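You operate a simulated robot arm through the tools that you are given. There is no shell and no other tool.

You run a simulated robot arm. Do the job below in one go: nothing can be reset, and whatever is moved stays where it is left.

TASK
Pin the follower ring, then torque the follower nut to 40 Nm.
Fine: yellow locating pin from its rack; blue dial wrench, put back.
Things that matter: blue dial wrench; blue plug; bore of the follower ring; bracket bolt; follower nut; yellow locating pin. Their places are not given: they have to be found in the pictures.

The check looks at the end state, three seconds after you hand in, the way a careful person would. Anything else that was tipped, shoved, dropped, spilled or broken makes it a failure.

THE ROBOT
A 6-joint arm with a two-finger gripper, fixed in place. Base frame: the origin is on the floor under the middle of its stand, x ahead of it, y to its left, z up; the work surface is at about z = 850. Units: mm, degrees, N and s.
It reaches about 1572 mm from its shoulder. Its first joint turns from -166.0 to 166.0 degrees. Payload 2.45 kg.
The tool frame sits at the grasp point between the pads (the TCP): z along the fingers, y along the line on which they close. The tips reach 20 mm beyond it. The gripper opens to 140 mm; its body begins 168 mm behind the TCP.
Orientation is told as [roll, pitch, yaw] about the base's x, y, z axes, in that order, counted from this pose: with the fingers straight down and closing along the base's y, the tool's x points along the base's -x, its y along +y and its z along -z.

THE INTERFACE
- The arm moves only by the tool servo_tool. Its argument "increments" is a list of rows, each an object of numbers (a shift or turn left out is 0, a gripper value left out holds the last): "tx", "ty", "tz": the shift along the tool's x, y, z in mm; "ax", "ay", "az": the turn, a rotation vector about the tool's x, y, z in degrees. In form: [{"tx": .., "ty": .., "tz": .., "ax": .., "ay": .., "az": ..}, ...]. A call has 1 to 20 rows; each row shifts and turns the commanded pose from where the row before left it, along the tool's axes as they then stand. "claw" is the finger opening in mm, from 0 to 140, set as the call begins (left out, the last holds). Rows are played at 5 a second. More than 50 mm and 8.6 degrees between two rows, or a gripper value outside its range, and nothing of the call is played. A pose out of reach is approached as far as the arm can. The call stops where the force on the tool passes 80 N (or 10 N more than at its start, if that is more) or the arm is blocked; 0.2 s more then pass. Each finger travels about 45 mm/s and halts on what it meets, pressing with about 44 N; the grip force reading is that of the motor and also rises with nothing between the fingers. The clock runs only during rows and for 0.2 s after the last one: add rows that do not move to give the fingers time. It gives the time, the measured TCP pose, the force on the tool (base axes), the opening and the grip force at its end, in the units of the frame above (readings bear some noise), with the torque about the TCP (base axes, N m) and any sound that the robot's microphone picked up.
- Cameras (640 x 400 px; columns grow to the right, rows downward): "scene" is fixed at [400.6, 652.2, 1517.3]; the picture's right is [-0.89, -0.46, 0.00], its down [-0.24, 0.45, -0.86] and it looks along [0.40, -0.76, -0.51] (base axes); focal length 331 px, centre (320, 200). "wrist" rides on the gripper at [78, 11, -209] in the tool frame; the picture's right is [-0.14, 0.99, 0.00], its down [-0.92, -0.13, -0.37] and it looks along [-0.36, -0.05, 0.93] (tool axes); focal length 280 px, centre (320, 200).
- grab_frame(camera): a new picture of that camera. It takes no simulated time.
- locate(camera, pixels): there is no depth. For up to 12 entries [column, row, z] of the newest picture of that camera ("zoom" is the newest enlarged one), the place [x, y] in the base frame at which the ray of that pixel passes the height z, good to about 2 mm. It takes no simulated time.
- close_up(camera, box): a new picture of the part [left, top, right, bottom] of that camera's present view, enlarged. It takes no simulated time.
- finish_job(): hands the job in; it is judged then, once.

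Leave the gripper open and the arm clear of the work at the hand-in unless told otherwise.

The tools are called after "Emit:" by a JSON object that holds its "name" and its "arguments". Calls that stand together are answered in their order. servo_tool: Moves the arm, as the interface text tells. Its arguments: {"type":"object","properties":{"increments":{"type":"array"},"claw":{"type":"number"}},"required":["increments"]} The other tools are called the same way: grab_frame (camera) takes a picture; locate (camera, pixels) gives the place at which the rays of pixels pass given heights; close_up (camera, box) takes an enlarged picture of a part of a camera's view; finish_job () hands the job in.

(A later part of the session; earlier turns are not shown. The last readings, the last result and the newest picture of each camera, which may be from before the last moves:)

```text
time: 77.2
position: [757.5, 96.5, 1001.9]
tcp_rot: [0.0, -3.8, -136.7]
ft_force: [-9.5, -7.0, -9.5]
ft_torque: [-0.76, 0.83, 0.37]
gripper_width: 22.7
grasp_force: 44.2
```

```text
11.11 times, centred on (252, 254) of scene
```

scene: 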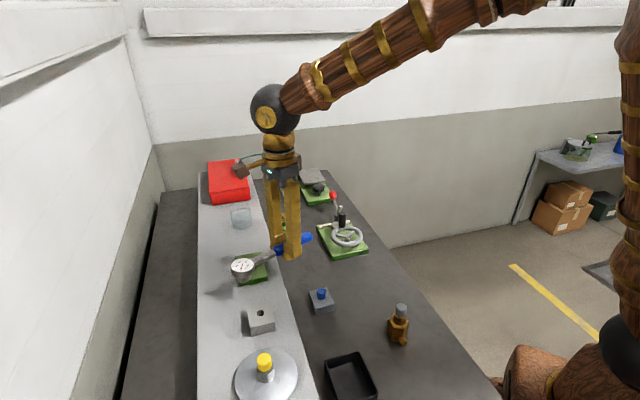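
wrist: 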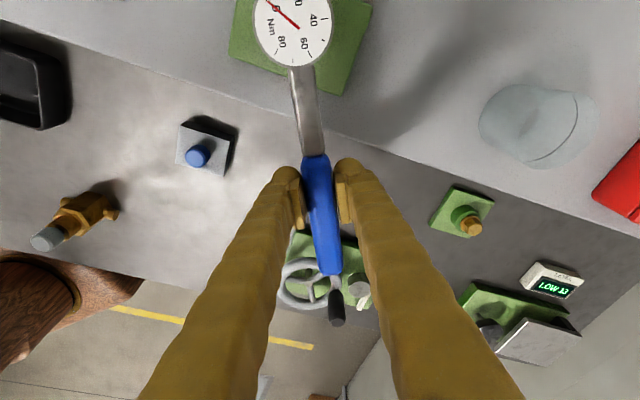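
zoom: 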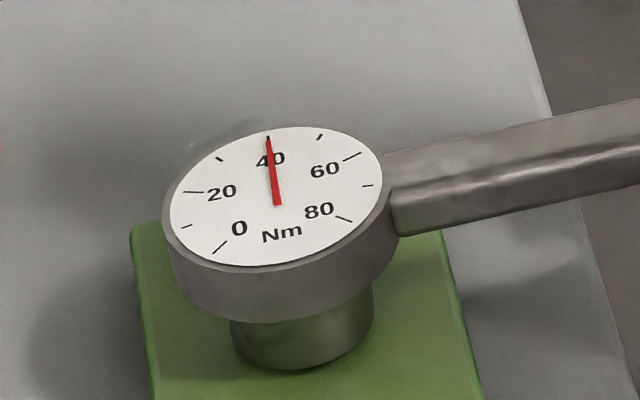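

The head hasn't risen; only the handle did. Lifting this far from the head makes the socket bind. I'll lower back to the seated pose, release, and regrip on the steel shaft close to the head for a straight lift.

Emit:
{"name": "servo_tool", "arguments": {"increments": [{"tx": -0.3, "tz": 2.0, "ay": -1.5}, {"tx": 0.2, "tz": 2.0, "ay": -1.5}, {"tx": 0.24, "tz": 2.0}, {}], "claw": 10}}

Emit:
{"name": "close_up", "arguments": {"camera": "scene", "box": [234, 236, 270, 272]}}

```text
time: 78.2
position: [757.7, 96.2, 994.9]
tcp_rot: [0.1, -6.8, -136.7]
ft_force: [-1.6, 1.0, 9.7]
ft_torque: [1.02, -0.89, 0.44]
gripper_width: 23.0
grasp_force: 43.9
```

```text
11.11 times, centred on (252, 254) of scene
```

zoom: 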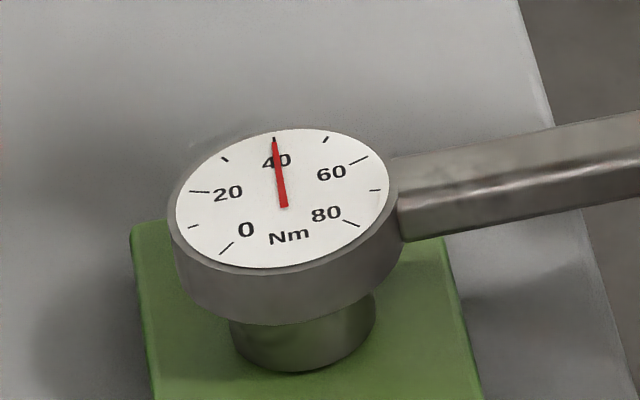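

The dial still reads 40. There is a 10 N press the other way now, so I'll raise 2 mm to neutralise it and then release.

Emit:
{"name": "servo_tool", "arguments": {"increments": [{"tx": -0.24, "tz": -1.99}, {}], "claw": 10}}

```text
time: 78.8
position: [757.0, 97.2, 996.0]
tcp_rot: [-0.1, -7.0, -136.7]
ft_force: [7.9, 9.9, -16.0]
ft_torque: [-0.62, 0.78, 0.38]
gripper_width: 22.8
grasp_force: 44.4
```

Emit:
{"name": "servo_tool", "arguments": {"increments": [{"tx": 0.5, "tz": 1.1}, {}], "claw": 10}}

```text
time: 79.4
position: [757.5, 97.1, 996.0]
tcp_rot: [-0.1, -6.8, -136.7]
ft_force: [0.4, 4.8, -5.8]
ft_torque: [-0.03, 0.21, 0.53]
gripper_width: 22.7
grasp_force: 44.4
```

The forces are near neutral. I'll open the fingers, rise, level the tool and look at how the wrench rests on the nut.

Emit:
{"name": "servo_tool", "arguments": {"increments": [{}, {}, {}, {}, {}], "claw": 60}}

Emit:
{"name": "servo_tool", "arguments": {"increments": [{"tx": -1.8, "tz": -15}, {"tx": -3.5, "tz": -29.8}, {"ay": 3.4}, {"ay": 3.4}, {}], "claw": 60}}

Emit:
{"name": "grab_frame", "arguments": {"camera": "wrist"}}

Emit:
{"name": "close_up", "arguments": {"camera": "scene", "box": [230, 220, 310, 280]}}

```text
time: 80.6
position: [757.5, 97.3, 995.1]
tcp_rot: [0.0, -6.8, -136.7]
ft_force: [-0.4, 0.3, -0.9]
ft_torque: [0.0, -0.04, -0.03]
gripper_width: 60.1
grasp_force: 0.1
```

```text
time: 81.8
position: [758.5, 97.7, 1040.3]
tcp_rot: [-0.1, 0.0, -136.9]
ft_force: [0.7, 0.0, 0.4]
ft_torque: [0.01, 0.0, 0.02]
gripper_width: 60.1
grasp_force: 0.1
```

```text
taken
```

wrist: 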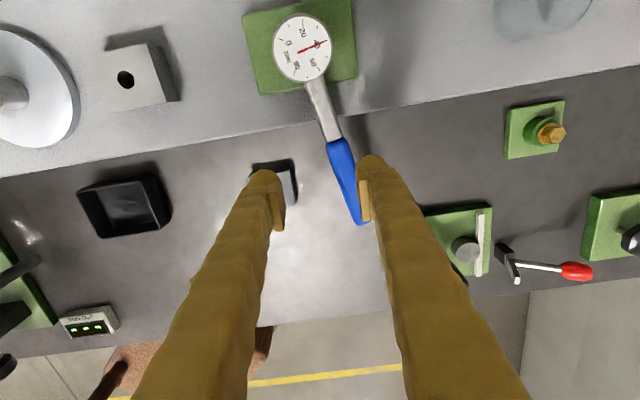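

```text
6.67 times, centred on (270, 250) of scene
```

zoom: 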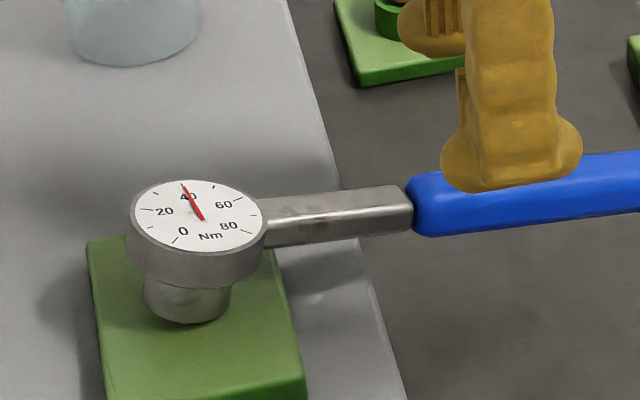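

The handle swung about 10° toward +tool y when I let go. I need to check the dial and the nut.

Emit:
{"name": "close_up", "arguments": {"camera": "scene", "box": [240, 242, 264, 264]}}

Emit:
{"name": "close_up", "arguments": {"camera": "wrist", "box": [260, 0, 380, 100]}}

Emit:
{"name": "close_up", "arguments": {"camera": "wrist", "box": [270, 100, 400, 240]}}

```text
16.00 times, centred on (252, 253) of scene
```

zoom: 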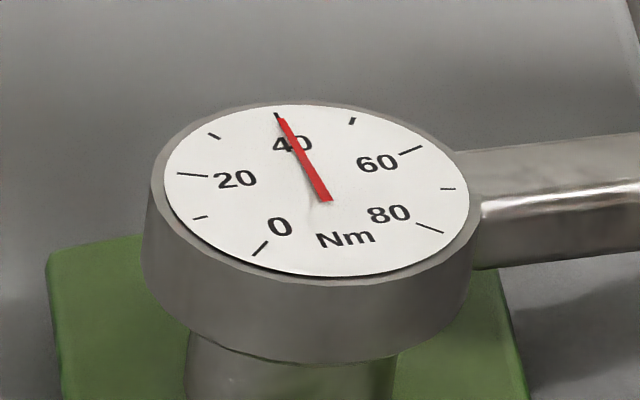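

```text
4.00 times, centred on (320, 50) of wrist
```

zoom: 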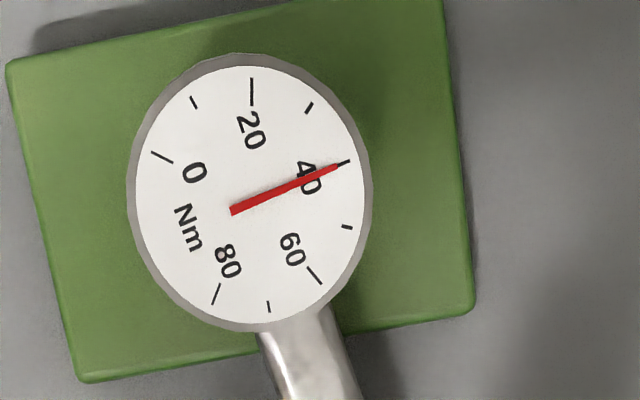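

```text
2.86 times, centred on (335, 170) of wrist
```

zoom: 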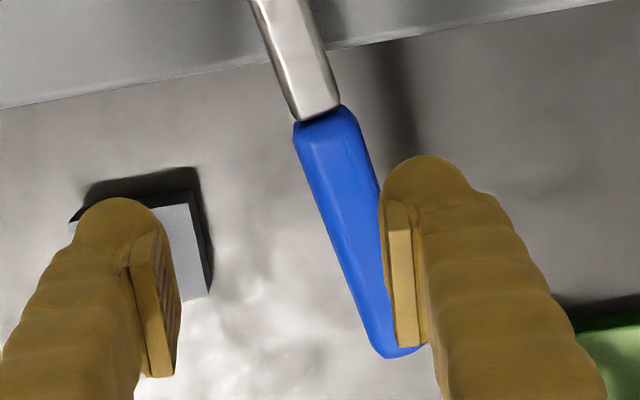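

The dial still reads exactly 40 and the wrench is sitting on the nut, with its handle swung slightly against the right finger. I'll find the wrench's present direction so I can regrip near the head.

Emit:
{"name": "locate", "arguments": {"camera": "wrist", "pixels": [[302.5, 49.5, 988], [302.5, 49.5, 988], [302.5, 49.5, 988], [334.3, 139.2, 970], [334.3, 139.2, 970], [334.3, 139.2, 960], [360.5, 222, 960], [360.5, 222, 950], [313, 85, 970], [313, 85, 970]]}}

Emit:
{"name": "locate", "arguments": {"camera": "scene", "pixels": [[251.75, 252.4, 988], [251.75, 252.4, 984], [283.5, 247.5, 970], [283.5, 247.5, 960], [283.5, 247.5, 950]]}}

Emit:
{"name": "grab_frame", "arguments": {"camera": "scene"}}

```text
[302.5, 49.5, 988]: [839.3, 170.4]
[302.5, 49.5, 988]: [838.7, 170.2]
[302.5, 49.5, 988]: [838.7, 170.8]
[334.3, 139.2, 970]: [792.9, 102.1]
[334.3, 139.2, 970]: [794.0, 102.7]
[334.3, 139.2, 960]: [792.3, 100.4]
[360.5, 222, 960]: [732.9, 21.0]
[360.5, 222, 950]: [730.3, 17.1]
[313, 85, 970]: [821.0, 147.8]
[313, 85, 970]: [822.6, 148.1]
```

```text
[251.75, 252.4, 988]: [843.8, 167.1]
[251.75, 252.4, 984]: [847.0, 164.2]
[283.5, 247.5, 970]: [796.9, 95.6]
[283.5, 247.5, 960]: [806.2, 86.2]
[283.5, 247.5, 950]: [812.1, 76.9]
```

```text
taken
```

scene: 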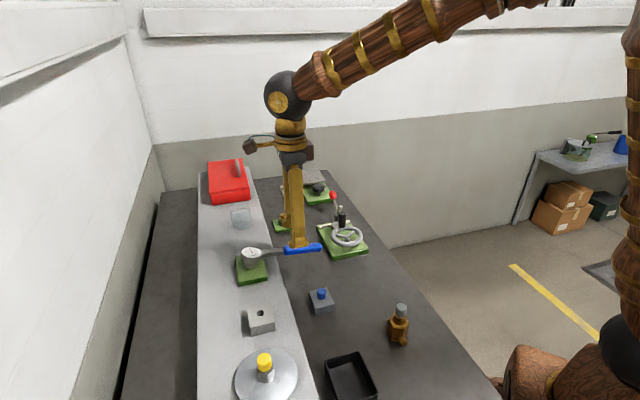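

The wrench now points along -125° and droops slightly at the handle end; the grip point at 55 mm from the head is at about (809,126). I'll align the tool yaw to that and move over the steel shaft.

Emit:
{"name": "servo_tool", "arguments": {"increments": [{"az": -6}, {"az": -5.8}, {"tx": 26, "ty": 12.7}, {"tx": 26.1, "ty": 12.7}, {}], "claw": 60}}

Emit:
{"name": "grab_frame", "arguments": {"camera": "wrist"}}

Emit:
{"name": "close_up", "arguments": {"camera": "scene", "box": [230, 220, 310, 280]}}

```text
time: 83.0
position: [809.9, 125.1, 1040.5]
tcp_rot: [0.0, -0.1, -125.0]
ft_force: [-0.3, -0.5, 0.5]
ft_torque: [0.04, 0.01, -0.01]
gripper_width: 60.0
grasp_force: 0.1
```

```text
taken
```

wrist: 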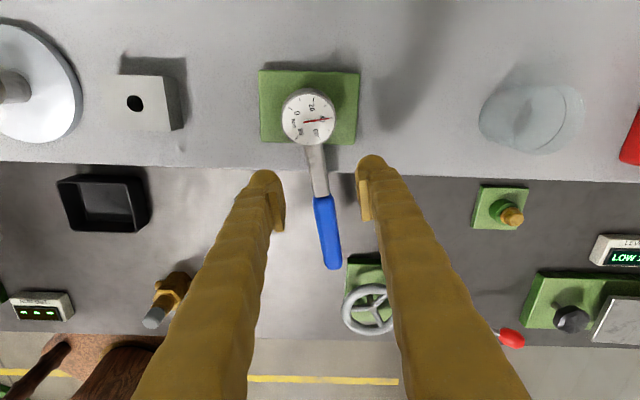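

```text
6.67 times, centred on (270, 250) of scene
```

zoom: 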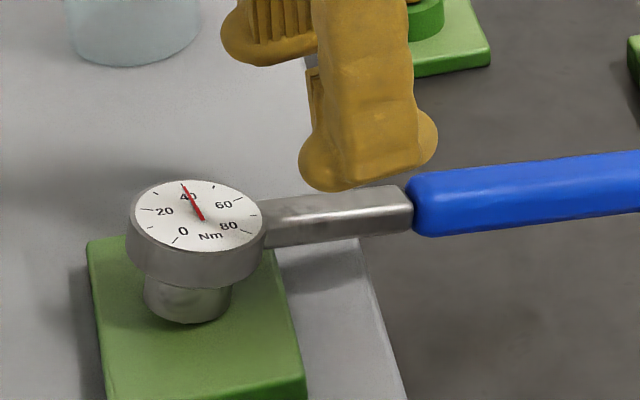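

The shaft is centred between the fingers. I'll lower to grip height.

Emit:
{"name": "servo_tool", "arguments": {"increments": [{"tz": 20}, {"tz": 20}, {"tz": 12}, {}], "claw": 60}}

Emit:
{"name": "close_up", "arguments": {"camera": "scene", "box": [230, 220, 310, 280]}}

Emit:
{"name": "close_up", "arguments": {"camera": "wrist", "box": [250, 60, 390, 240]}}

```text
time: 84.0
position: [807.7, 126.1, 989.4]
tcp_rot: [0.0, -0.1, -124.9]
ft_force: [-0.2, 0.2, 0.6]
ft_torque: [-0.04, 0.02, 0.0]
gripper_width: 59.9
grasp_force: 0.0
```

```text
6.67 times, centred on (270, 250) of scene
```

zoom: 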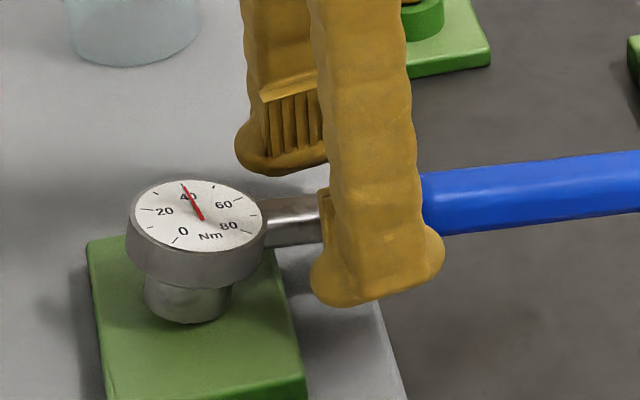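

```text
2.22 times, centred on (320, 150) of wrist
```

zoom: 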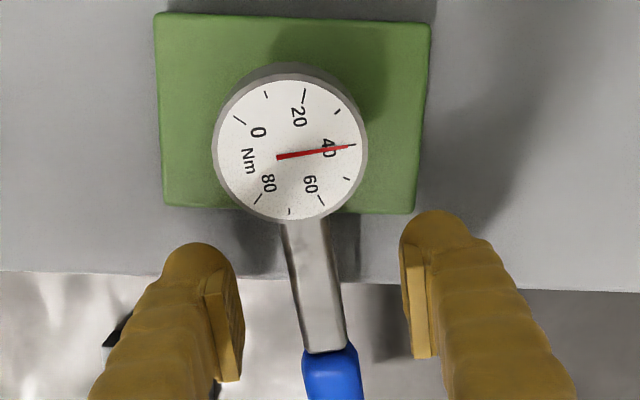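

The shaft is about 2.5 mm left of centre, so I'll correct that to avoid turning the nut when closing, and go down 5 mm more.

Emit:
{"name": "servo_tool", "arguments": {"increments": [{"ty": -2.5, "tz": 2.5}, {"tz": 2.5}, {}], "claw": 50}}

Emit:
{"name": "close_up", "arguments": {"camera": "wrist", "box": [270, 140, 370, 220]}}

```text
time: 84.8
position: [806.4, 126.6, 984.3]
tcp_rot: [-0.1, -0.1, -125.1]
ft_force: [-0.9, -0.4, 0.3]
ft_torque: [-0.02, -0.01, -0.02]
gripper_width: 50.1
grasp_force: 0.1
```

```text
5.00 times, centred on (320, 180) of wrist
```

zoom: 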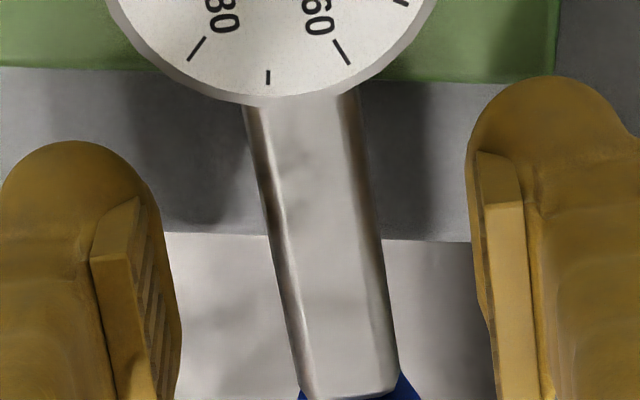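

The shaft is now centred to within a millimetre. I'll close gently.

Emit:
{"name": "servo_tool", "arguments": {"increments": [{"ty": 0.7}, {}, {}, {}, {}, {}], "claw": 5}}

Emit:
{"name": "close_up", "arguments": {"camera": "scene", "box": [230, 220, 310, 280]}}

Emit:
{"name": "grab_frame", "arguments": {"camera": "wrist"}}

```text
time: 86.2
position: [806.3, 125.8, 982.7]
tcp_rot: [-0.1, 0.0, -125.0]
ft_force: [-4.8, 1.6, -1.1]
ft_torque: [0.08, 0.02, 0.29]
gripper_width: 16.6
grasp_force: 42.5
```

```text
6.67 times, centred on (270, 250) of scene
```

zoom: 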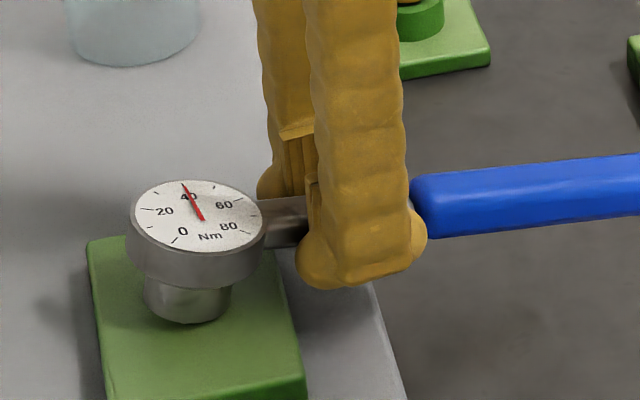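

```text
taken
```

wrist: 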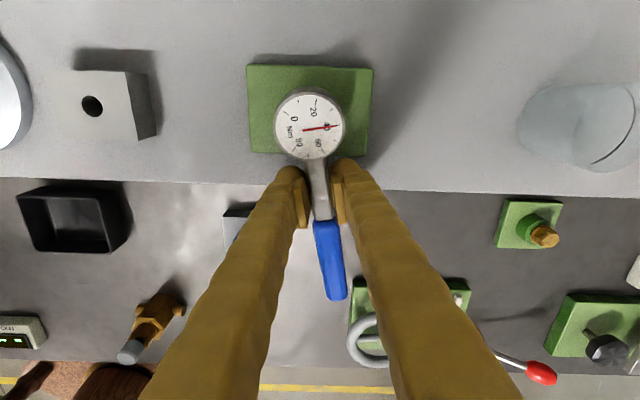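

The shaft is gripped at 16.6 mm and the dial still reads 40. I'll lift straight up in small steps.

Emit:
{"name": "servo_tool", "arguments": {"increments": [{"tz": -1.5}, {"tz": -1.5}, {}], "claw": 5}}

Emit:
{"name": "close_up", "arguments": {"camera": "scene", "box": [234, 236, 270, 272]}}

```text
time: 87.0
position: [806.9, 126.5, 987.3]
tcp_rot: [0.0, -0.1, -125.0]
ft_force: [-5.3, 2.7, -3.6]
ft_torque: [0.12, 0.09, 0.33]
gripper_width: 17.0
grasp_force: 42.6
```

```text
11.11 times, centred on (252, 254) of scene
```

zoom: 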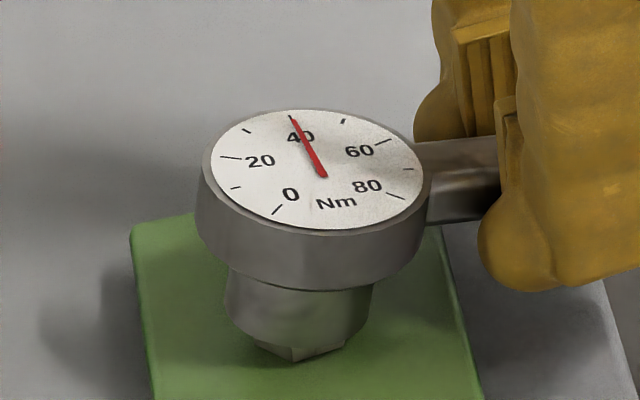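

The socket is coming off freely, with its lower rim already rising on the nut. I'll continue lifting.

Emit:
{"name": "servo_tool", "arguments": {"increments": [{"tz": -2}, {"tz": -2}, {"tz": -2}, {}], "claw": 5}}

Emit:
{"name": "close_up", "arguments": {"camera": "scene", "box": [234, 236, 270, 272]}}

```text
time: 88.0
position: [806.7, 125.5, 992.9]
tcp_rot: [-0.1, -0.1, -125.0]
ft_force: [-3.6, -1.9, -4.9]
ft_torque: [0.0, 0.03, 0.12]
gripper_width: 16.8
grasp_force: 42.3
```

```text
11.11 times, centred on (252, 254) of scene
```

zoom: 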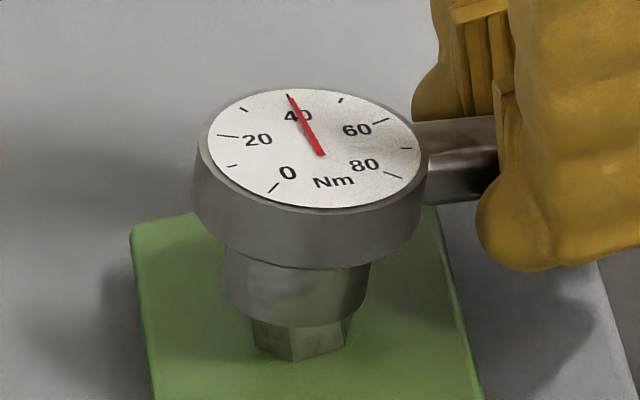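

Emit:
{"name": "servo_tool", "arguments": {"increments": [{"tz": -3}, {"tz": -4}, {"tz": -5}, {"tz": -8}, {"tz": -15}, {}], "claw": 5}}

Emit:
{"name": "close_up", "arguments": {"camera": "scene", "box": [230, 225, 280, 275]}}

Emit:
{"name": "grab_frame", "arguments": {"camera": "wrist"}}

```text
time: 89.4
position: [806.8, 125.3, 1027.8]
tcp_rot: [0.1, 0.1, -125.0]
ft_force: [0.2, 0.4, -3.5]
ft_torque: [0.05, -0.01, 0.0]
gripper_width: 16.5
grasp_force: 42.8
```

```text
8.00 times, centred on (255, 250) of scene
```

zoom: 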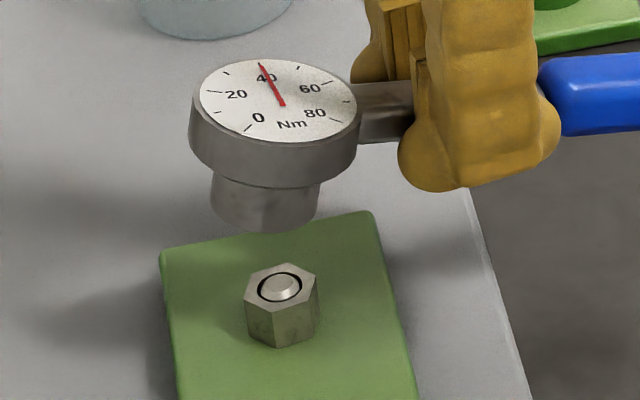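

```text
taken
```

wrist: 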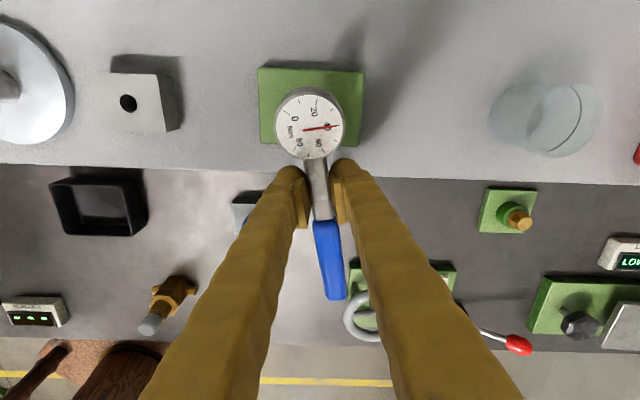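

The wrench is off and the dial holds at 40 Nm. I'll check the nut's orientation now to confirm it stayed where I turned it.

Emit:
{"name": "close_up", "arguments": {"camera": "scene", "box": [234, 248, 266, 276]}}

```text
14.29 times, centred on (250, 262) of scene
```

zoom: 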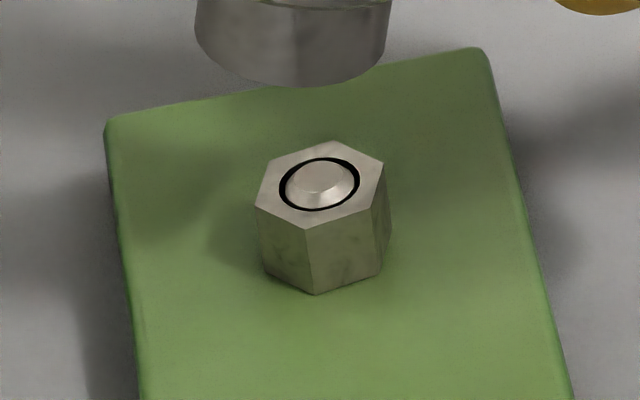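

The nut has turned about 22° from its start and stands clean, with no sign of backing off. Now I'll return the wrench. I'll raise it and pitch the head down to take out the droop, checking in the scene view.

Emit:
{"name": "servo_tool", "arguments": {"increments": [{"tz": -20}, {"tz": -20}, {"ay": -5}, {"ay": -5}, {}], "claw": 5}}

Emit:
{"name": "close_up", "arguments": {"camera": "scene", "box": [226, 205, 310, 265]}}

Emit:
{"name": "grab_frame", "arguments": {"camera": "wrist"}}

```text
time: 90.6
position: [807.2, 125.9, 1068.2]
tcp_rot: [-0.1, -10.1, -125.0]
ft_force: [0.5, 0.1, -3.8]
ft_torque: [0.09, -0.02, 0.04]
gripper_width: 16.8
grasp_force: 42.3
```

```text
6.67 times, centred on (268, 235) of scene
```

zoom: 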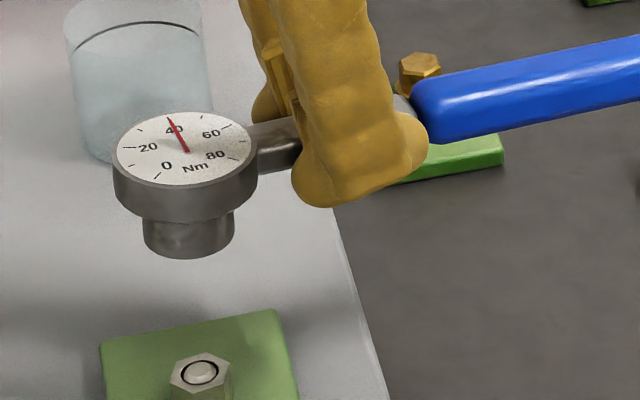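

```text
taken
```

wrist: 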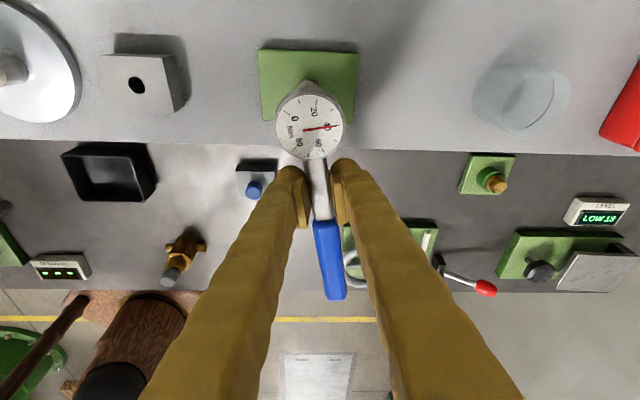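

The lean is mostly gone, with about 3.5° left. I'll take that out too and check again.

Emit:
{"name": "servo_tool", "arguments": {"increments": [{"ay": -3.6}, {}], "claw": 5}}

Emit:
{"name": "close_up", "arguments": {"camera": "scene", "box": [226, 215, 270, 255]}}

Emit:
{"name": "close_up", "arguments": {"camera": "scene", "box": [230, 195, 330, 265]}}

```text
time: 91.2
position: [807.5, 125.6, 1068.0]
tcp_rot: [-0.1, -13.6, -125.0]
ft_force: [-0.1, 0.6, -3.0]
ft_torque: [0.06, -0.04, 0.0]
gripper_width: 16.7
grasp_force: 42.9
```

```text
10.00 times, centred on (248, 235) of scene
```

zoom: 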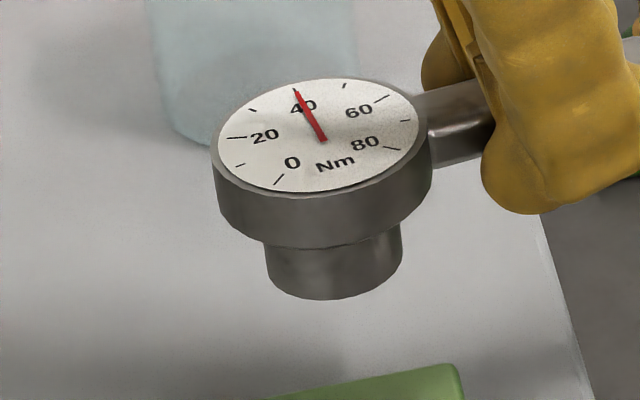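

```text
5.71 times, centred on (280, 230) of scene
```

zoom: 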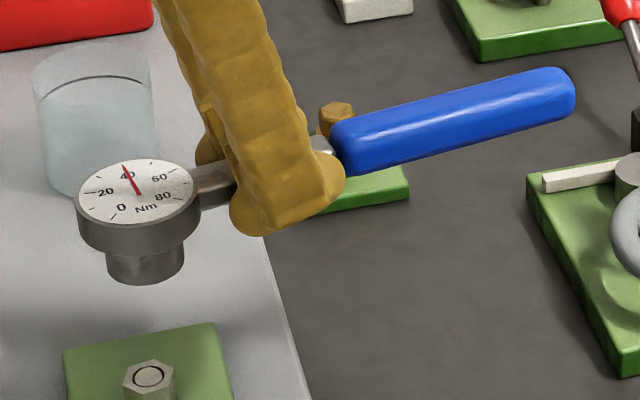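

The wrench is level now. I'll turn it back to its original heading of -48°, about the base vertical, well above everything.

Emit:
{"name": "servo_tool", "arguments": {"increments": [{"ax": -1.81, "az": -7.48}, {"ax": -1.81, "az": -7.48}, {"ax": -1.81, "az": -7.48}, {"ax": -1.81, "az": -7.48}, {"ax": -1.81, "az": -7.48}, {"ax": -1.81, "az": -7.48}, {"ax": -1.81, "az": -7.48}, {"ax": -1.81, "az": -7.48}, {"ax": -1.81, "az": -7.48}, {"ax": -1.81, "az": -7.48}, {}], "claw": 5}}

Emit:
{"name": "grab_frame", "arguments": {"camera": "wrist"}}

Emit:
{"name": "close_up", "arguments": {"camera": "scene", "box": [220, 195, 320, 265]}}

```text
time: 93.6
position: [808.0, 126.7, 1068.3]
tcp_rot: [0.0, -13.6, -48.0]
ft_force: [0.4, -0.2, -3.4]
ft_torque: [0.07, 0.08, 0.01]
gripper_width: 16.5
grasp_force: 42.3
```

```text
taken
```

wrist: 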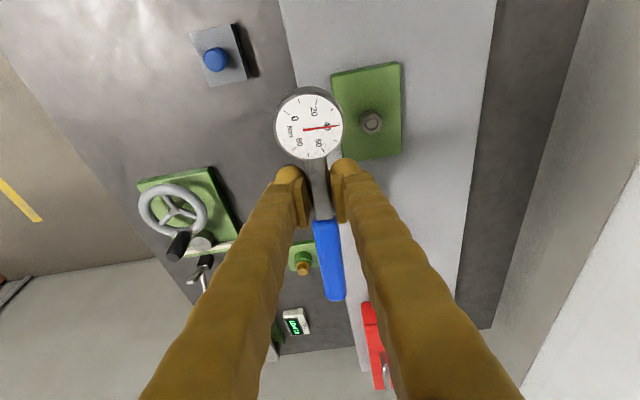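

```text
5.71 times, centred on (270, 230) of scene
```

zoom: 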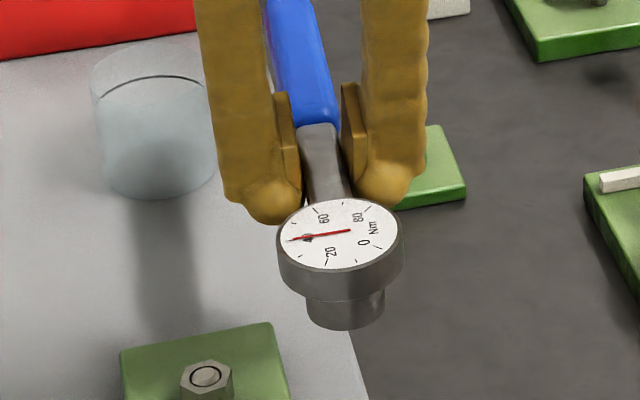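

I'll measure the dial centre and height in this pose from both cameras to plan the set-down.

Emit:
{"name": "close_up", "arguments": {"camera": "wrist", "box": [260, 75, 360, 175]}}

Emit:
{"name": "close_up", "arguments": {"camera": "scene", "box": [256, 216, 292, 256]}}

```text
4.00 times, centred on (310, 125) of wrist
```

zoom: 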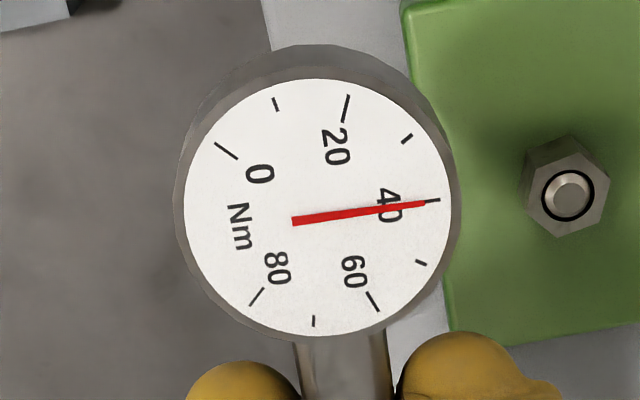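

```text
10.00 times, centred on (274, 236) of scene
```

zoom: 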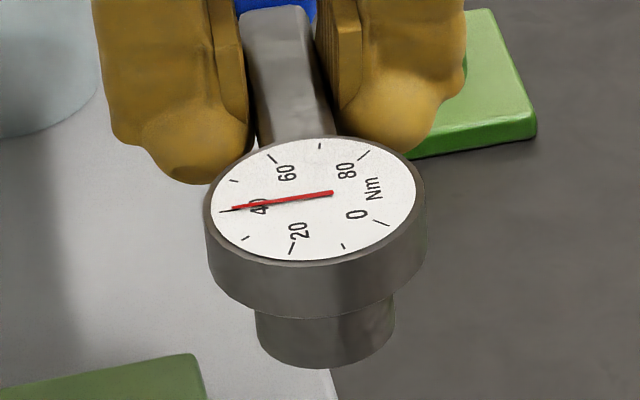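

Emit:
{"name": "locate", "arguments": {"camera": "wrist", "pixels": [[309.4, 127, 1050], [309.4, 127, 1050], [309.4, 127, 1050], [309.4, 127, 1070], [309.4, 127, 1070], [309.4, 127, 1070]]}}

Emit:
{"name": "locate", "arguments": {"camera": "scene", "pixels": [[273.3, 235.9, 1050], [273.3, 235.9, 1050], [273.3, 235.9, 1050], [273.3, 235.9, 1070], [273.3, 235.9, 1070], [273.3, 235.9, 1070]]}}

```text
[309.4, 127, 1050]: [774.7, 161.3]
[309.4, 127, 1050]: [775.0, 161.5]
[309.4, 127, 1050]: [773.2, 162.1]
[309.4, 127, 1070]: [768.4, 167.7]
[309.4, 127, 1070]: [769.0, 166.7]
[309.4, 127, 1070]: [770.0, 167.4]
```

```text
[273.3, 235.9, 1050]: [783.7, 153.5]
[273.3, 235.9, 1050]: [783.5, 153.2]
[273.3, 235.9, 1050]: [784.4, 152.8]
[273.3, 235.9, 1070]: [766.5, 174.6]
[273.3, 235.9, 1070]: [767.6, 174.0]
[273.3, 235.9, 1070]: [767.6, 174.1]
```

The dial top is at about (770.8,165.5,1063.5). Its original spot was about (753.2,45.0) with the top at about 884. I'll move horizontally over that spot.

Emit:
{"name": "servo_tool", "arguments": {"increments": [{"tx": -18.9, "ty": -23.4, "tz": 4.6}, {"tx": -18.9, "ty": -23.4, "tz": 4.6}, {"tx": -18.9, "ty": -23.4, "tz": 4.6}, {"tx": -18.9, "ty": -23.5, "tz": 4.5}, {}], "claw": 5}}

Emit:
{"name": "servo_tool", "arguments": {"increments": [{"tx": 8.2, "tz": 34.0}, {"tx": 8.2, "tz": 34.0}, {"tx": 8.2, "tz": 34.0}, {"tx": 7.0, "tz": 29.2}, {}], "claw": 5}}

Emit:
{"name": "grab_frame", "arguments": {"camera": "wrist"}}

Emit:
{"name": "close_up", "arguments": {"camera": "scene", "box": [260, 200, 350, 290]}}

```text
time: 94.8
position: [789.7, 4.7, 1067.2]
tcp_rot: [0.0, -13.6, -48.1]
ft_force: [-0.4, -0.4, -3.5]
ft_torque: [0.06, 0.07, 0.04]
gripper_width: 16.8
grasp_force: 42.4
```

```text
time: 96.0
position: [789.9, 4.8, 931.5]
tcp_rot: [-0.1, -13.6, -48.1]
ft_force: [-0.1, 0.1, -3.1]
ft_torque: [0.06, 0.05, -0.01]
gripper_width: 16.7
grasp_force: 42.6
```

```text
taken
```

wrist: 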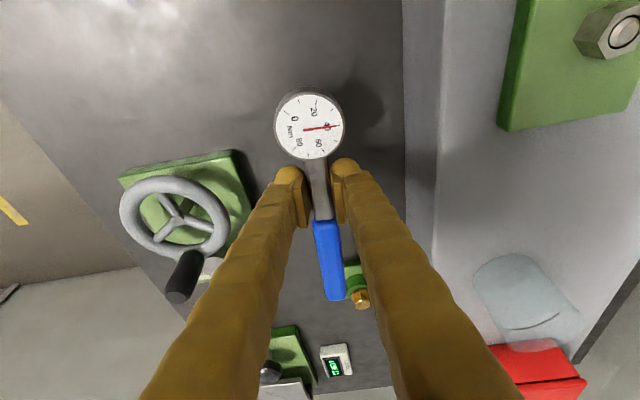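

```text
4.44 times, centred on (305, 245) of scene
```

zoom: 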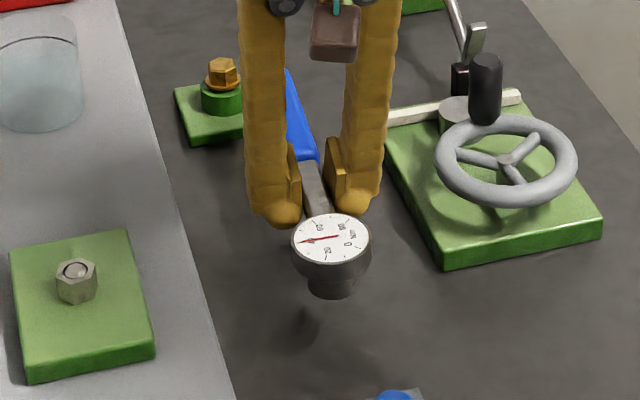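

The wrench hangs over its original spot with about 42 mm to go. I'll lower 36 mm, then finish in small steps with force checks.

Emit:
{"name": "servo_tool", "arguments": {"increments": [{"tx": 4.2, "tz": 17.5}, {"tx": 4.2, "tz": 17.5}, {}], "claw": 5}}

Emit:
{"name": "servo_tool", "arguments": {"increments": [{"tx": 0.47, "tz": 1.94}, {}], "claw": 5}}

Emit:
{"name": "close_up", "arguments": {"camera": "scene", "box": [270, 220, 334, 290]}}

```text
time: 96.8
position: [789.2, 4.7, 898.0]
tcp_rot: [0.1, -13.6, -48.1]
ft_force: [-0.7, 0.6, -2.6]
ft_torque: [0.07, 0.06, 0.03]
gripper_width: 17.0
grasp_force: 42.9
```

```text
time: 97.4
position: [790.1, 4.1, 894.1]
tcp_rot: [0.0, -13.5, -48.2]
ft_force: [0.3, -0.7, -3.4]
ft_torque: [0.05, 0.09, -0.01]
gripper_width: 17.0
grasp_force: 42.0
```

```text
5.71 times, centred on (302, 255) of scene
```

zoom: 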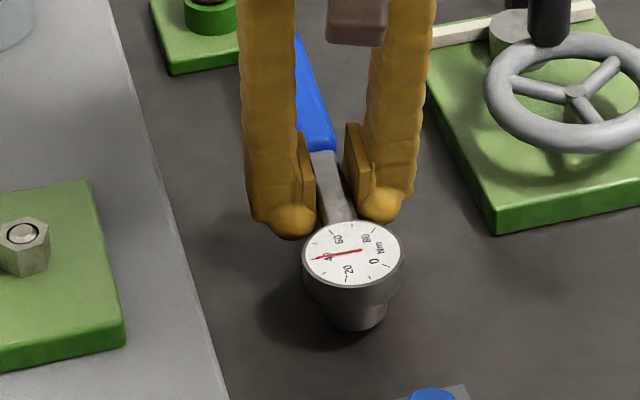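

The dial is only about 1 mm off its original picture position and about 5 mm high. I'll continue down in 2 mm steps.

Emit:
{"name": "servo_tool", "arguments": {"increments": [{"tx": 0.47, "tz": 1.94}, {}], "claw": 5}}

Emit:
{"name": "servo_tool", "arguments": {"increments": [{"tx": 0.47, "tz": 1.94}, {}], "claw": 5}}

Emit:
{"name": "servo_tool", "arguments": {"increments": [{"tx": 0.24, "tz": 0.97}, {}], "claw": 5}}

Emit:
{"name": "close_up", "arguments": {"camera": "scene", "box": [270, 220, 334, 290]}}

```text
time: 98.0
position: [790.4, 4.6, 893.7]
tcp_rot: [0.0, -13.5, -48.1]
ft_force: [0.6, 0.2, -3.4]
ft_torque: [0.07, 0.05, -0.01]
gripper_width: 16.6
grasp_force: 42.8
```

```text
time: 98.6
position: [789.0, 6.2, 890.9]
tcp_rot: [0.0, -13.5, -48.1]
ft_force: [0.7, -0.4, -3.6]
ft_torque: [0.07, 0.02, 0.0]
gripper_width: 16.9
grasp_force: 41.7
```

```text
time: 99.2
position: [790.4, 4.9, 889.7]
tcp_rot: [0.1, -13.5, -48.1]
ft_force: [0.4, 0.0, -2.9]
ft_torque: [0.07, 0.06, -0.01]
gripper_width: 16.8
grasp_force: 42.9
```

```text
5.71 times, centred on (302, 255) of scene
```

zoom: 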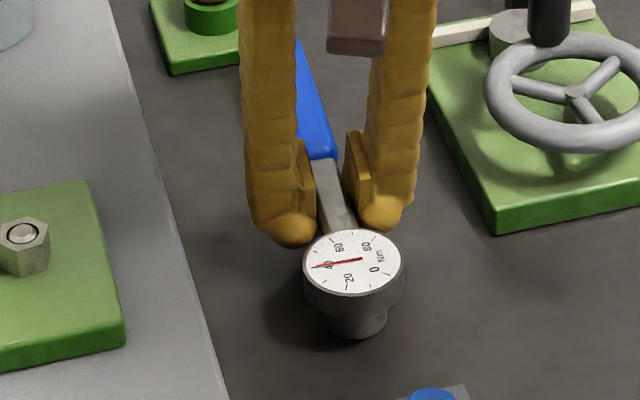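

Emit:
{"name": "servo_tool", "arguments": {"increments": [{"tx": 0.24, "tz": 0.97}, {}], "claw": 5}}

Emit:
{"name": "servo_tool", "arguments": {"increments": [{"tx": 0.24, "tz": 0.97}, {}], "claw": 5}}

Emit:
{"name": "servo_tool", "arguments": {"increments": [{"tx": 0.24, "tz": 0.97}, {}], "claw": 5}}

Emit:
{"name": "close_up", "arguments": {"camera": "scene", "box": [270, 220, 334, 290]}}

```text
time: 99.8
position: [789.3, 4.8, 888.8]
tcp_rot: [0.0, -13.5, -48.1]
ft_force: [-1.2, 0.7, -3.3]
ft_torque: [0.09, 0.06, -0.02]
gripper_width: 16.8
grasp_force: 42.7
```

```text
time: 100.4
position: [788.9, 5.6, 888.1]
tcp_rot: [0.0, -13.6, -48.2]
ft_force: [-1.1, 1.0, 0.3]
ft_torque: [0.2, 0.2, 0.03]
gripper_width: 16.8
grasp_force: 42.6
```

```text
time: 101.0
position: [790.5, 4.5, 887.9]
tcp_rot: [0.0, -13.6, -48.1]
ft_force: [-4.6, -0.8, 19.9]
ft_torque: [0.77, 0.8, 0.16]
gripper_width: 16.8
grasp_force: 42.3
```

```text
5.71 times, centred on (302, 255) of scene
```

zoom: 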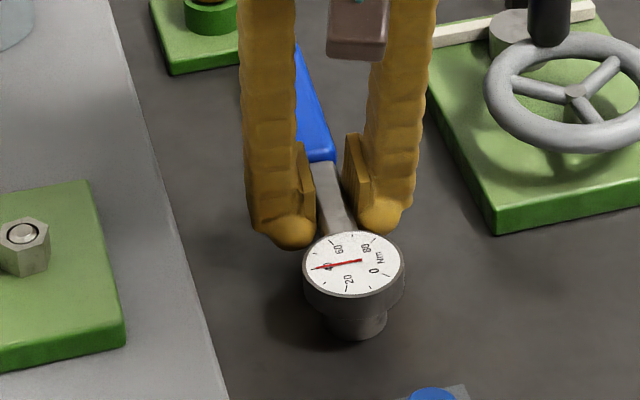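

The socket has touched the bench: fz +20 N, acting under the head. I'll ease off slightly and release.

Emit:
{"name": "servo_tool", "arguments": {"increments": [{"tx": -0.17, "tz": -0.7}, {}], "claw": 5}}

Emit:
{"name": "servo_tool", "arguments": {"increments": [{}, {}, {}, {}, {}], "claw": 44}}

Emit:
{"name": "close_up", "arguments": {"camera": "scene", "box": [270, 220, 334, 290]}}

Emit:
{"name": "close_up", "arguments": {"camera": "wrist", "box": [240, 80, 400, 320]}}

```text
time: 101.6
position: [790.2, 5.6, 888.4]
tcp_rot: [0.0, -13.6, -48.1]
ft_force: [3.8, -4.2, 9.7]
ft_torque: [0.32, 0.26, 0.03]
gripper_width: 16.9
grasp_force: 42.6
```

```text
time: 102.8
position: [789.9, 4.9, 886.7]
tcp_rot: [0.0, -13.4, -48.2]
ft_force: [-0.2, 0.1, -0.7]
ft_torque: [0.0, -0.03, -0.02]
gripper_width: 43.7
grasp_force: 0.0
```

```text
5.71 times, centred on (302, 255) of scene
```

zoom: 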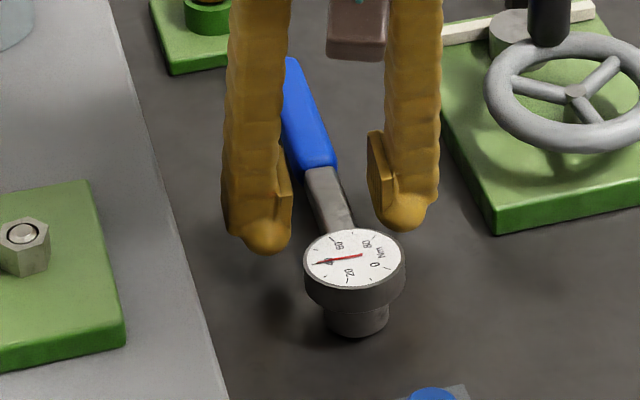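

```text
1.67 times, centred on (320, 200) of wrist
```

zoom: 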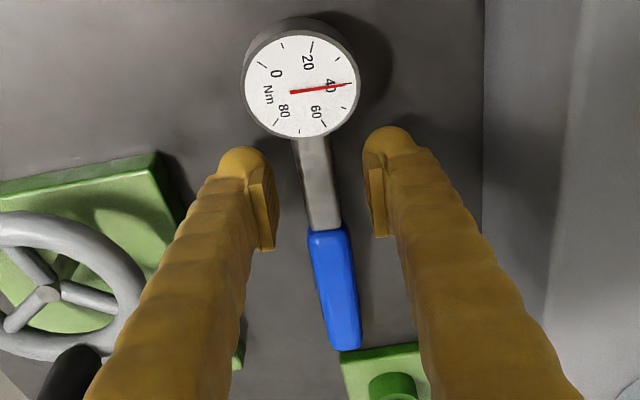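

The wrench lies back in its original place. I'll raise the arm straight up, level the tool and look at everything.

Emit:
{"name": "servo_tool", "arguments": {"increments": [{"tx": -3.5, "tz": -14.6}, {"tx": -7, "tz": -29.2}, {"tx": -9.4, "tz": -38.9}, {"tx": -9.4, "tz": -38.9}, {"tx": -9.4, "tz": -38.9}, {"ay": 6.8}, {"ay": 6.8}, {}], "claw": 60}}

Emit:
{"name": "grab_frame", "arguments": {"camera": "wrist"}}

Emit:
{"name": "grab_frame", "arguments": {"camera": "scene"}}

Emit:
{"name": "close_up", "arguments": {"camera": "scene", "box": [270, 220, 334, 290]}}

```text
time: 104.6
position: [789.0, 5.8, 1053.3]
tcp_rot: [0.0, 0.0, -48.1]
ft_force: [-0.8, 0.0, -1.0]
ft_torque: [-0.01, 0.0, 0.03]
gripper_width: 60.2
grasp_force: 0.0
```

```text
taken
```

wrist: 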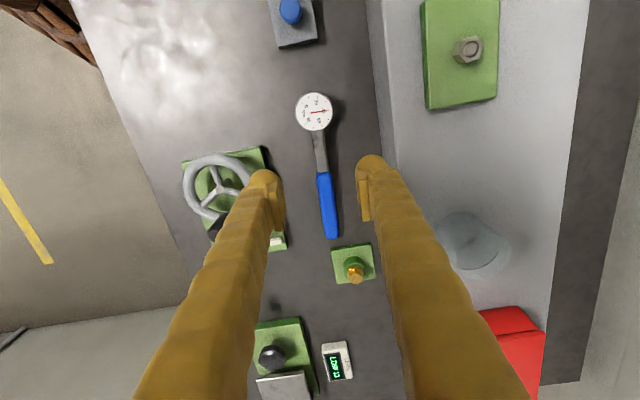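

```text
taken
```

scene: 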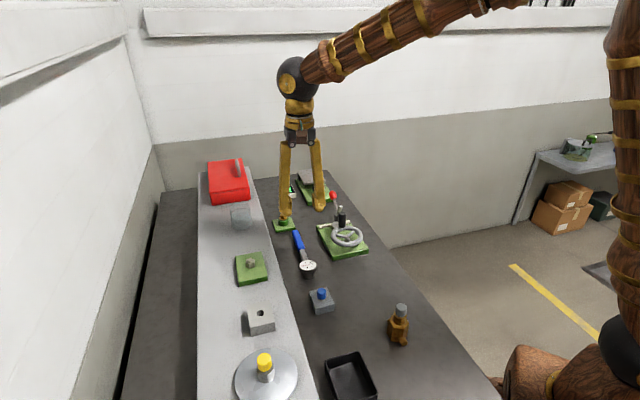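

```text
5.71 times, centred on (302, 255) of scene
```

zoom: 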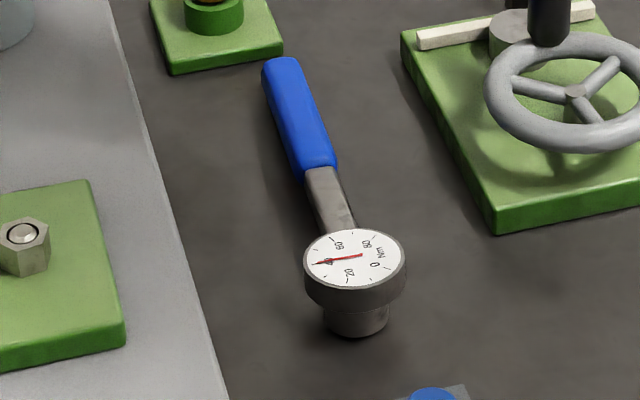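

The wrench is back exactly where it was: same dial and handle-end pixels as at the start. Before finishing I want to double-check the pin's seating from a lower angle. I'll raise, turn the tool to yaw 0 and move toward the disc.

Emit:
{"name": "servo_tool", "arguments": {"increments": [{"tz": -35}, {"tz": -35}, {"az": -8}, {"az": -8}, {"az": -8}, {"az": -8}, {"az": -8}, {"az": -8}, {"tx": 23, "ty": 39}, {"tx": 23, "ty": 39}, {"tx": 23, "ty": 39}, {"tx": 23, "ty": 39}, {"tx": 23, "ty": 39}, {"tx": 23, "ty": 39}, {"tx": 23, "ty": 39}, {"tx": 23, "ty": 39}, {"tx": 23, "ty": 39}, {"tx": 18, "ty": 37}, {}], "claw": 140}}

Emit:
{"name": "servo_tool", "arguments": {"increments": [{"ay": -7}, {"ay": -7}, {"ay": -7}, {"ay": -7}, {"ay": -7}, {}], "claw": 140}}

Emit:
{"name": "grab_frame", "arguments": {"camera": "wrist"}}

```text
time: 108.6
position: [564.8, 394.3, 1123.5]
tcp_rot: [0.0, -0.1, -0.2]
ft_force: [-0.1, 0.4, -0.4]
ft_torque: [-0.03, 0.02, 0.02]
gripper_width: 140.2
grasp_force: 0.0
```

```text
time: 110.0
position: [565.9, 395.1, 1123.0]
tcp_rot: [-0.1, -35.0, -0.1]
ft_force: [-0.9, 1.1, -0.8]
ft_torque: [-0.01, -0.02, -0.01]
gripper_width: 139.9
grasp_force: 0.0
```

```text
taken
```

wrist: 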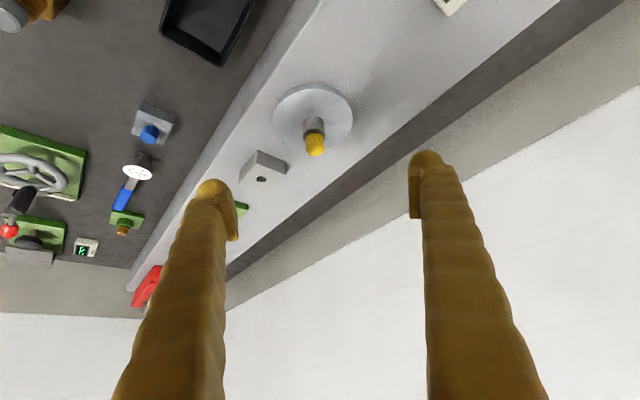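

I can see the pin from a lower angle, at about (315,140). I'll zoom in.

Emit:
{"name": "close_up", "arguments": {"camera": "wrist", "box": [285, 100, 345, 165]}}

Emit:
{"name": "servo_tool", "arguments": {"increments": [{"tx": 20, "tz": 28.7}, {"tx": 20, "tz": 28.7}, {"tx": 11, "tz": 16}, {}], "claw": 140}}

Emit:
{"name": "grab_frame", "arguments": {"camera": "wrist"}}

```text
6.15 times, centred on (315, 132) of wrist
```

zoom: 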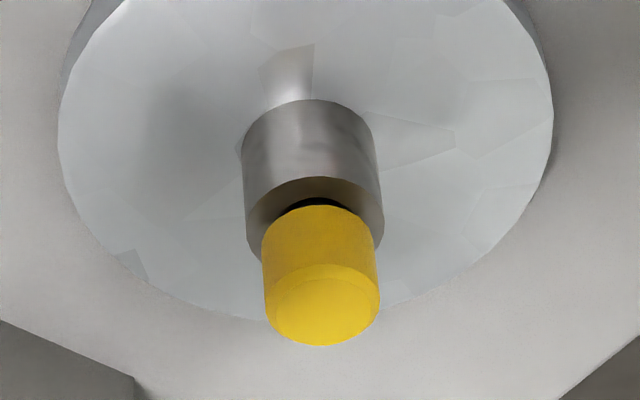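

```text
time: 111.0
position: [565.0, 394.0, 1032.2]
tcp_rot: [-0.1, -35.0, -0.1]
ft_force: [0.4, -0.6, 1.2]
ft_torque: [0.01, 0.03, 0.0]
gripper_width: 140.1
grasp_force: 0.2
```

```text
taken
```

wrist: 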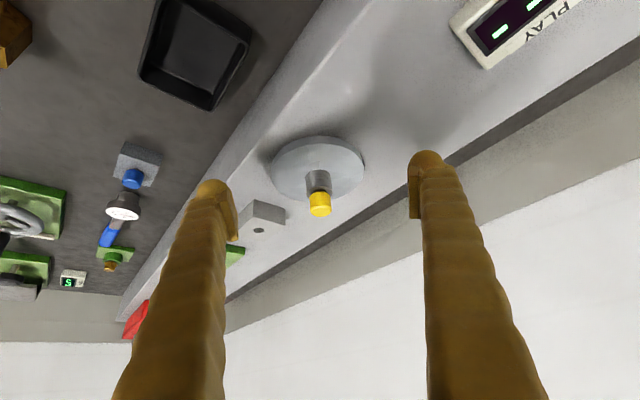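

Emit:
{"name": "close_up", "arguments": {"camera": "wrist", "box": [292, 155, 348, 225]}}

Emit:
{"name": "close_up", "arguments": {"camera": "wrist", "box": [100, 130, 160, 200]}}

```text
5.71 times, centred on (320, 190) of wrist
```

zoom: 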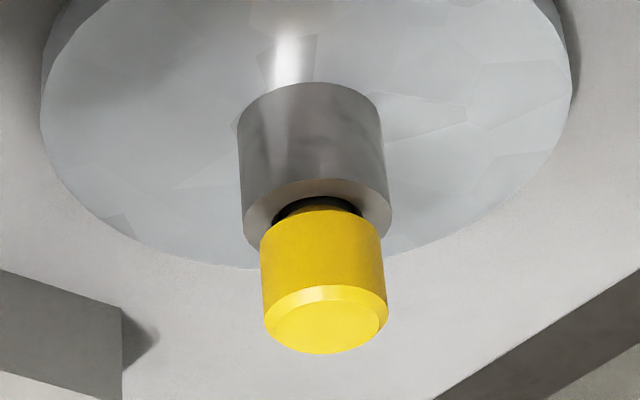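

```text
5.71 times, centred on (130, 165) of wrist
```

zoom: 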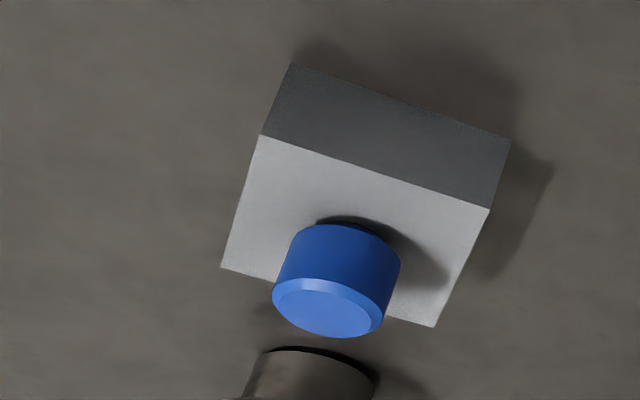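

The pin head sits about 5 mm proud of the bush. It was similarly proud in its rack, and the blue plug is too. To be sure it is bottomed and not caught on something, I'll regrip the head and press with a gentle wiggle. First I'll raise, level and move over it.

Emit:
{"name": "servo_tool", "arguments": {"increments": [{"tx": -17.2, "tz": -24.6}, {"tx": -17.2, "tz": -24.6}, {"ay": 7}, {"ay": 7}, {"ay": 7}, {"ay": 7}, {"ay": 7}, {"tx": -26.7, "ty": -1.8}, {"tx": -26.7, "ty": -1.8}, {"tx": -26.6, "ty": -1.9}, {}], "claw": 60}}

Emit:
{"name": "close_up", "arguments": {"camera": "wrist", "box": [270, 120, 370, 210]}}

Emit:
{"name": "grab_frame", "arguments": {"camera": "wrist"}}

```text
time: 113.4
position: [645.7, 387.5, 1094.8]
tcp_rot: [0.1, 0.1, -0.1]
ft_force: [0.8, 0.8, -0.1]
ft_torque: [-0.02, -0.02, 0.0]
gripper_width: 60.1
grasp_force: 0.0
```

```text
4.44 times, centred on (320, 165) of wrist
```

zoom: 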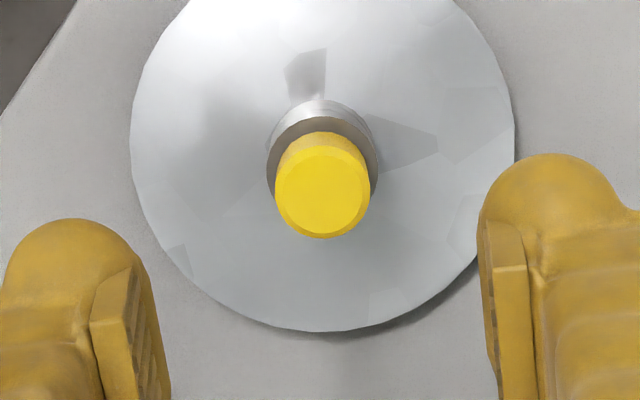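

```text
taken
```

wrist: 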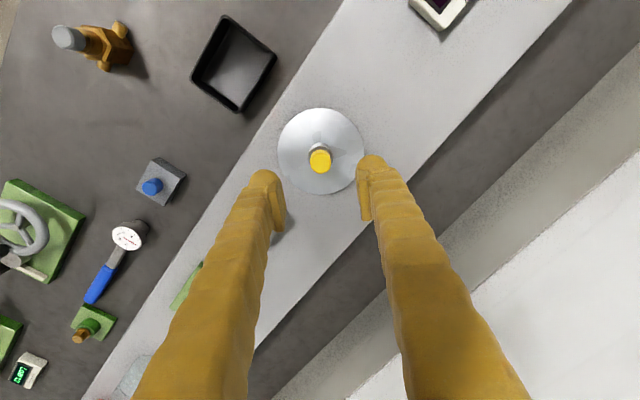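

Emit:
{"name": "locate", "arguments": {"camera": "wrist", "pixels": [[320.5, 162.7, 992], [320.5, 162.7, 992], [320.5, 162.7, 992], [320.5, 162.7, 992], [320.5, 162.7, 992], [320.5, 162.7, 992]]}}

Emit:
{"name": "servo_tool", "arguments": {"increments": [{"tz": 30}, {"tz": 30}, {"tz": 25}, {"tz": 12}, {}], "claw": 60}}

Emit:
{"name": "close_up", "arguments": {"camera": "wrist", "box": [270, 140, 370, 230]}}

```text
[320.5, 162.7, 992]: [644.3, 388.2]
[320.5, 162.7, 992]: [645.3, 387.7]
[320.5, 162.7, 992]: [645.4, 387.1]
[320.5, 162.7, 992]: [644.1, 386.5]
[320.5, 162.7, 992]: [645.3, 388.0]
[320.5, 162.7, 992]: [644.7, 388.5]
```

```text
time: 114.6
position: [645.5, 388.4, 995.1]
tcp_rot: [0.1, 0.0, -0.1]
ft_force: [0.4, -0.7, -0.2]
ft_torque: [-0.01, 0.02, 0.04]
gripper_width: 59.8
grasp_force: 0.1
```

```text
4.44 times, centred on (320, 185) of wrist
```

zoom: 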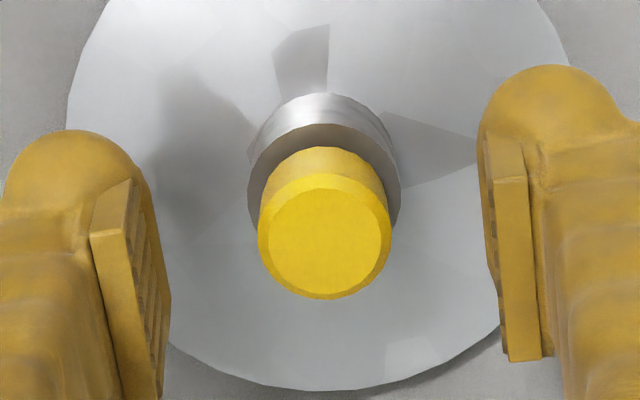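

Emit:
{"name": "servo_tool", "arguments": {"increments": [{}, {}, {}, {}, {}, {}, {}], "claw": 10}}

```text
time: 116.2
position: [645.5, 387.8, 996.4]
tcp_rot: [0.0, 0.0, -0.1]
ft_force: [-1.3, 29.8, -3.8]
ft_torque: [0.32, 0.03, -0.09]
gripper_width: 20.9
grasp_force: 44.0
```

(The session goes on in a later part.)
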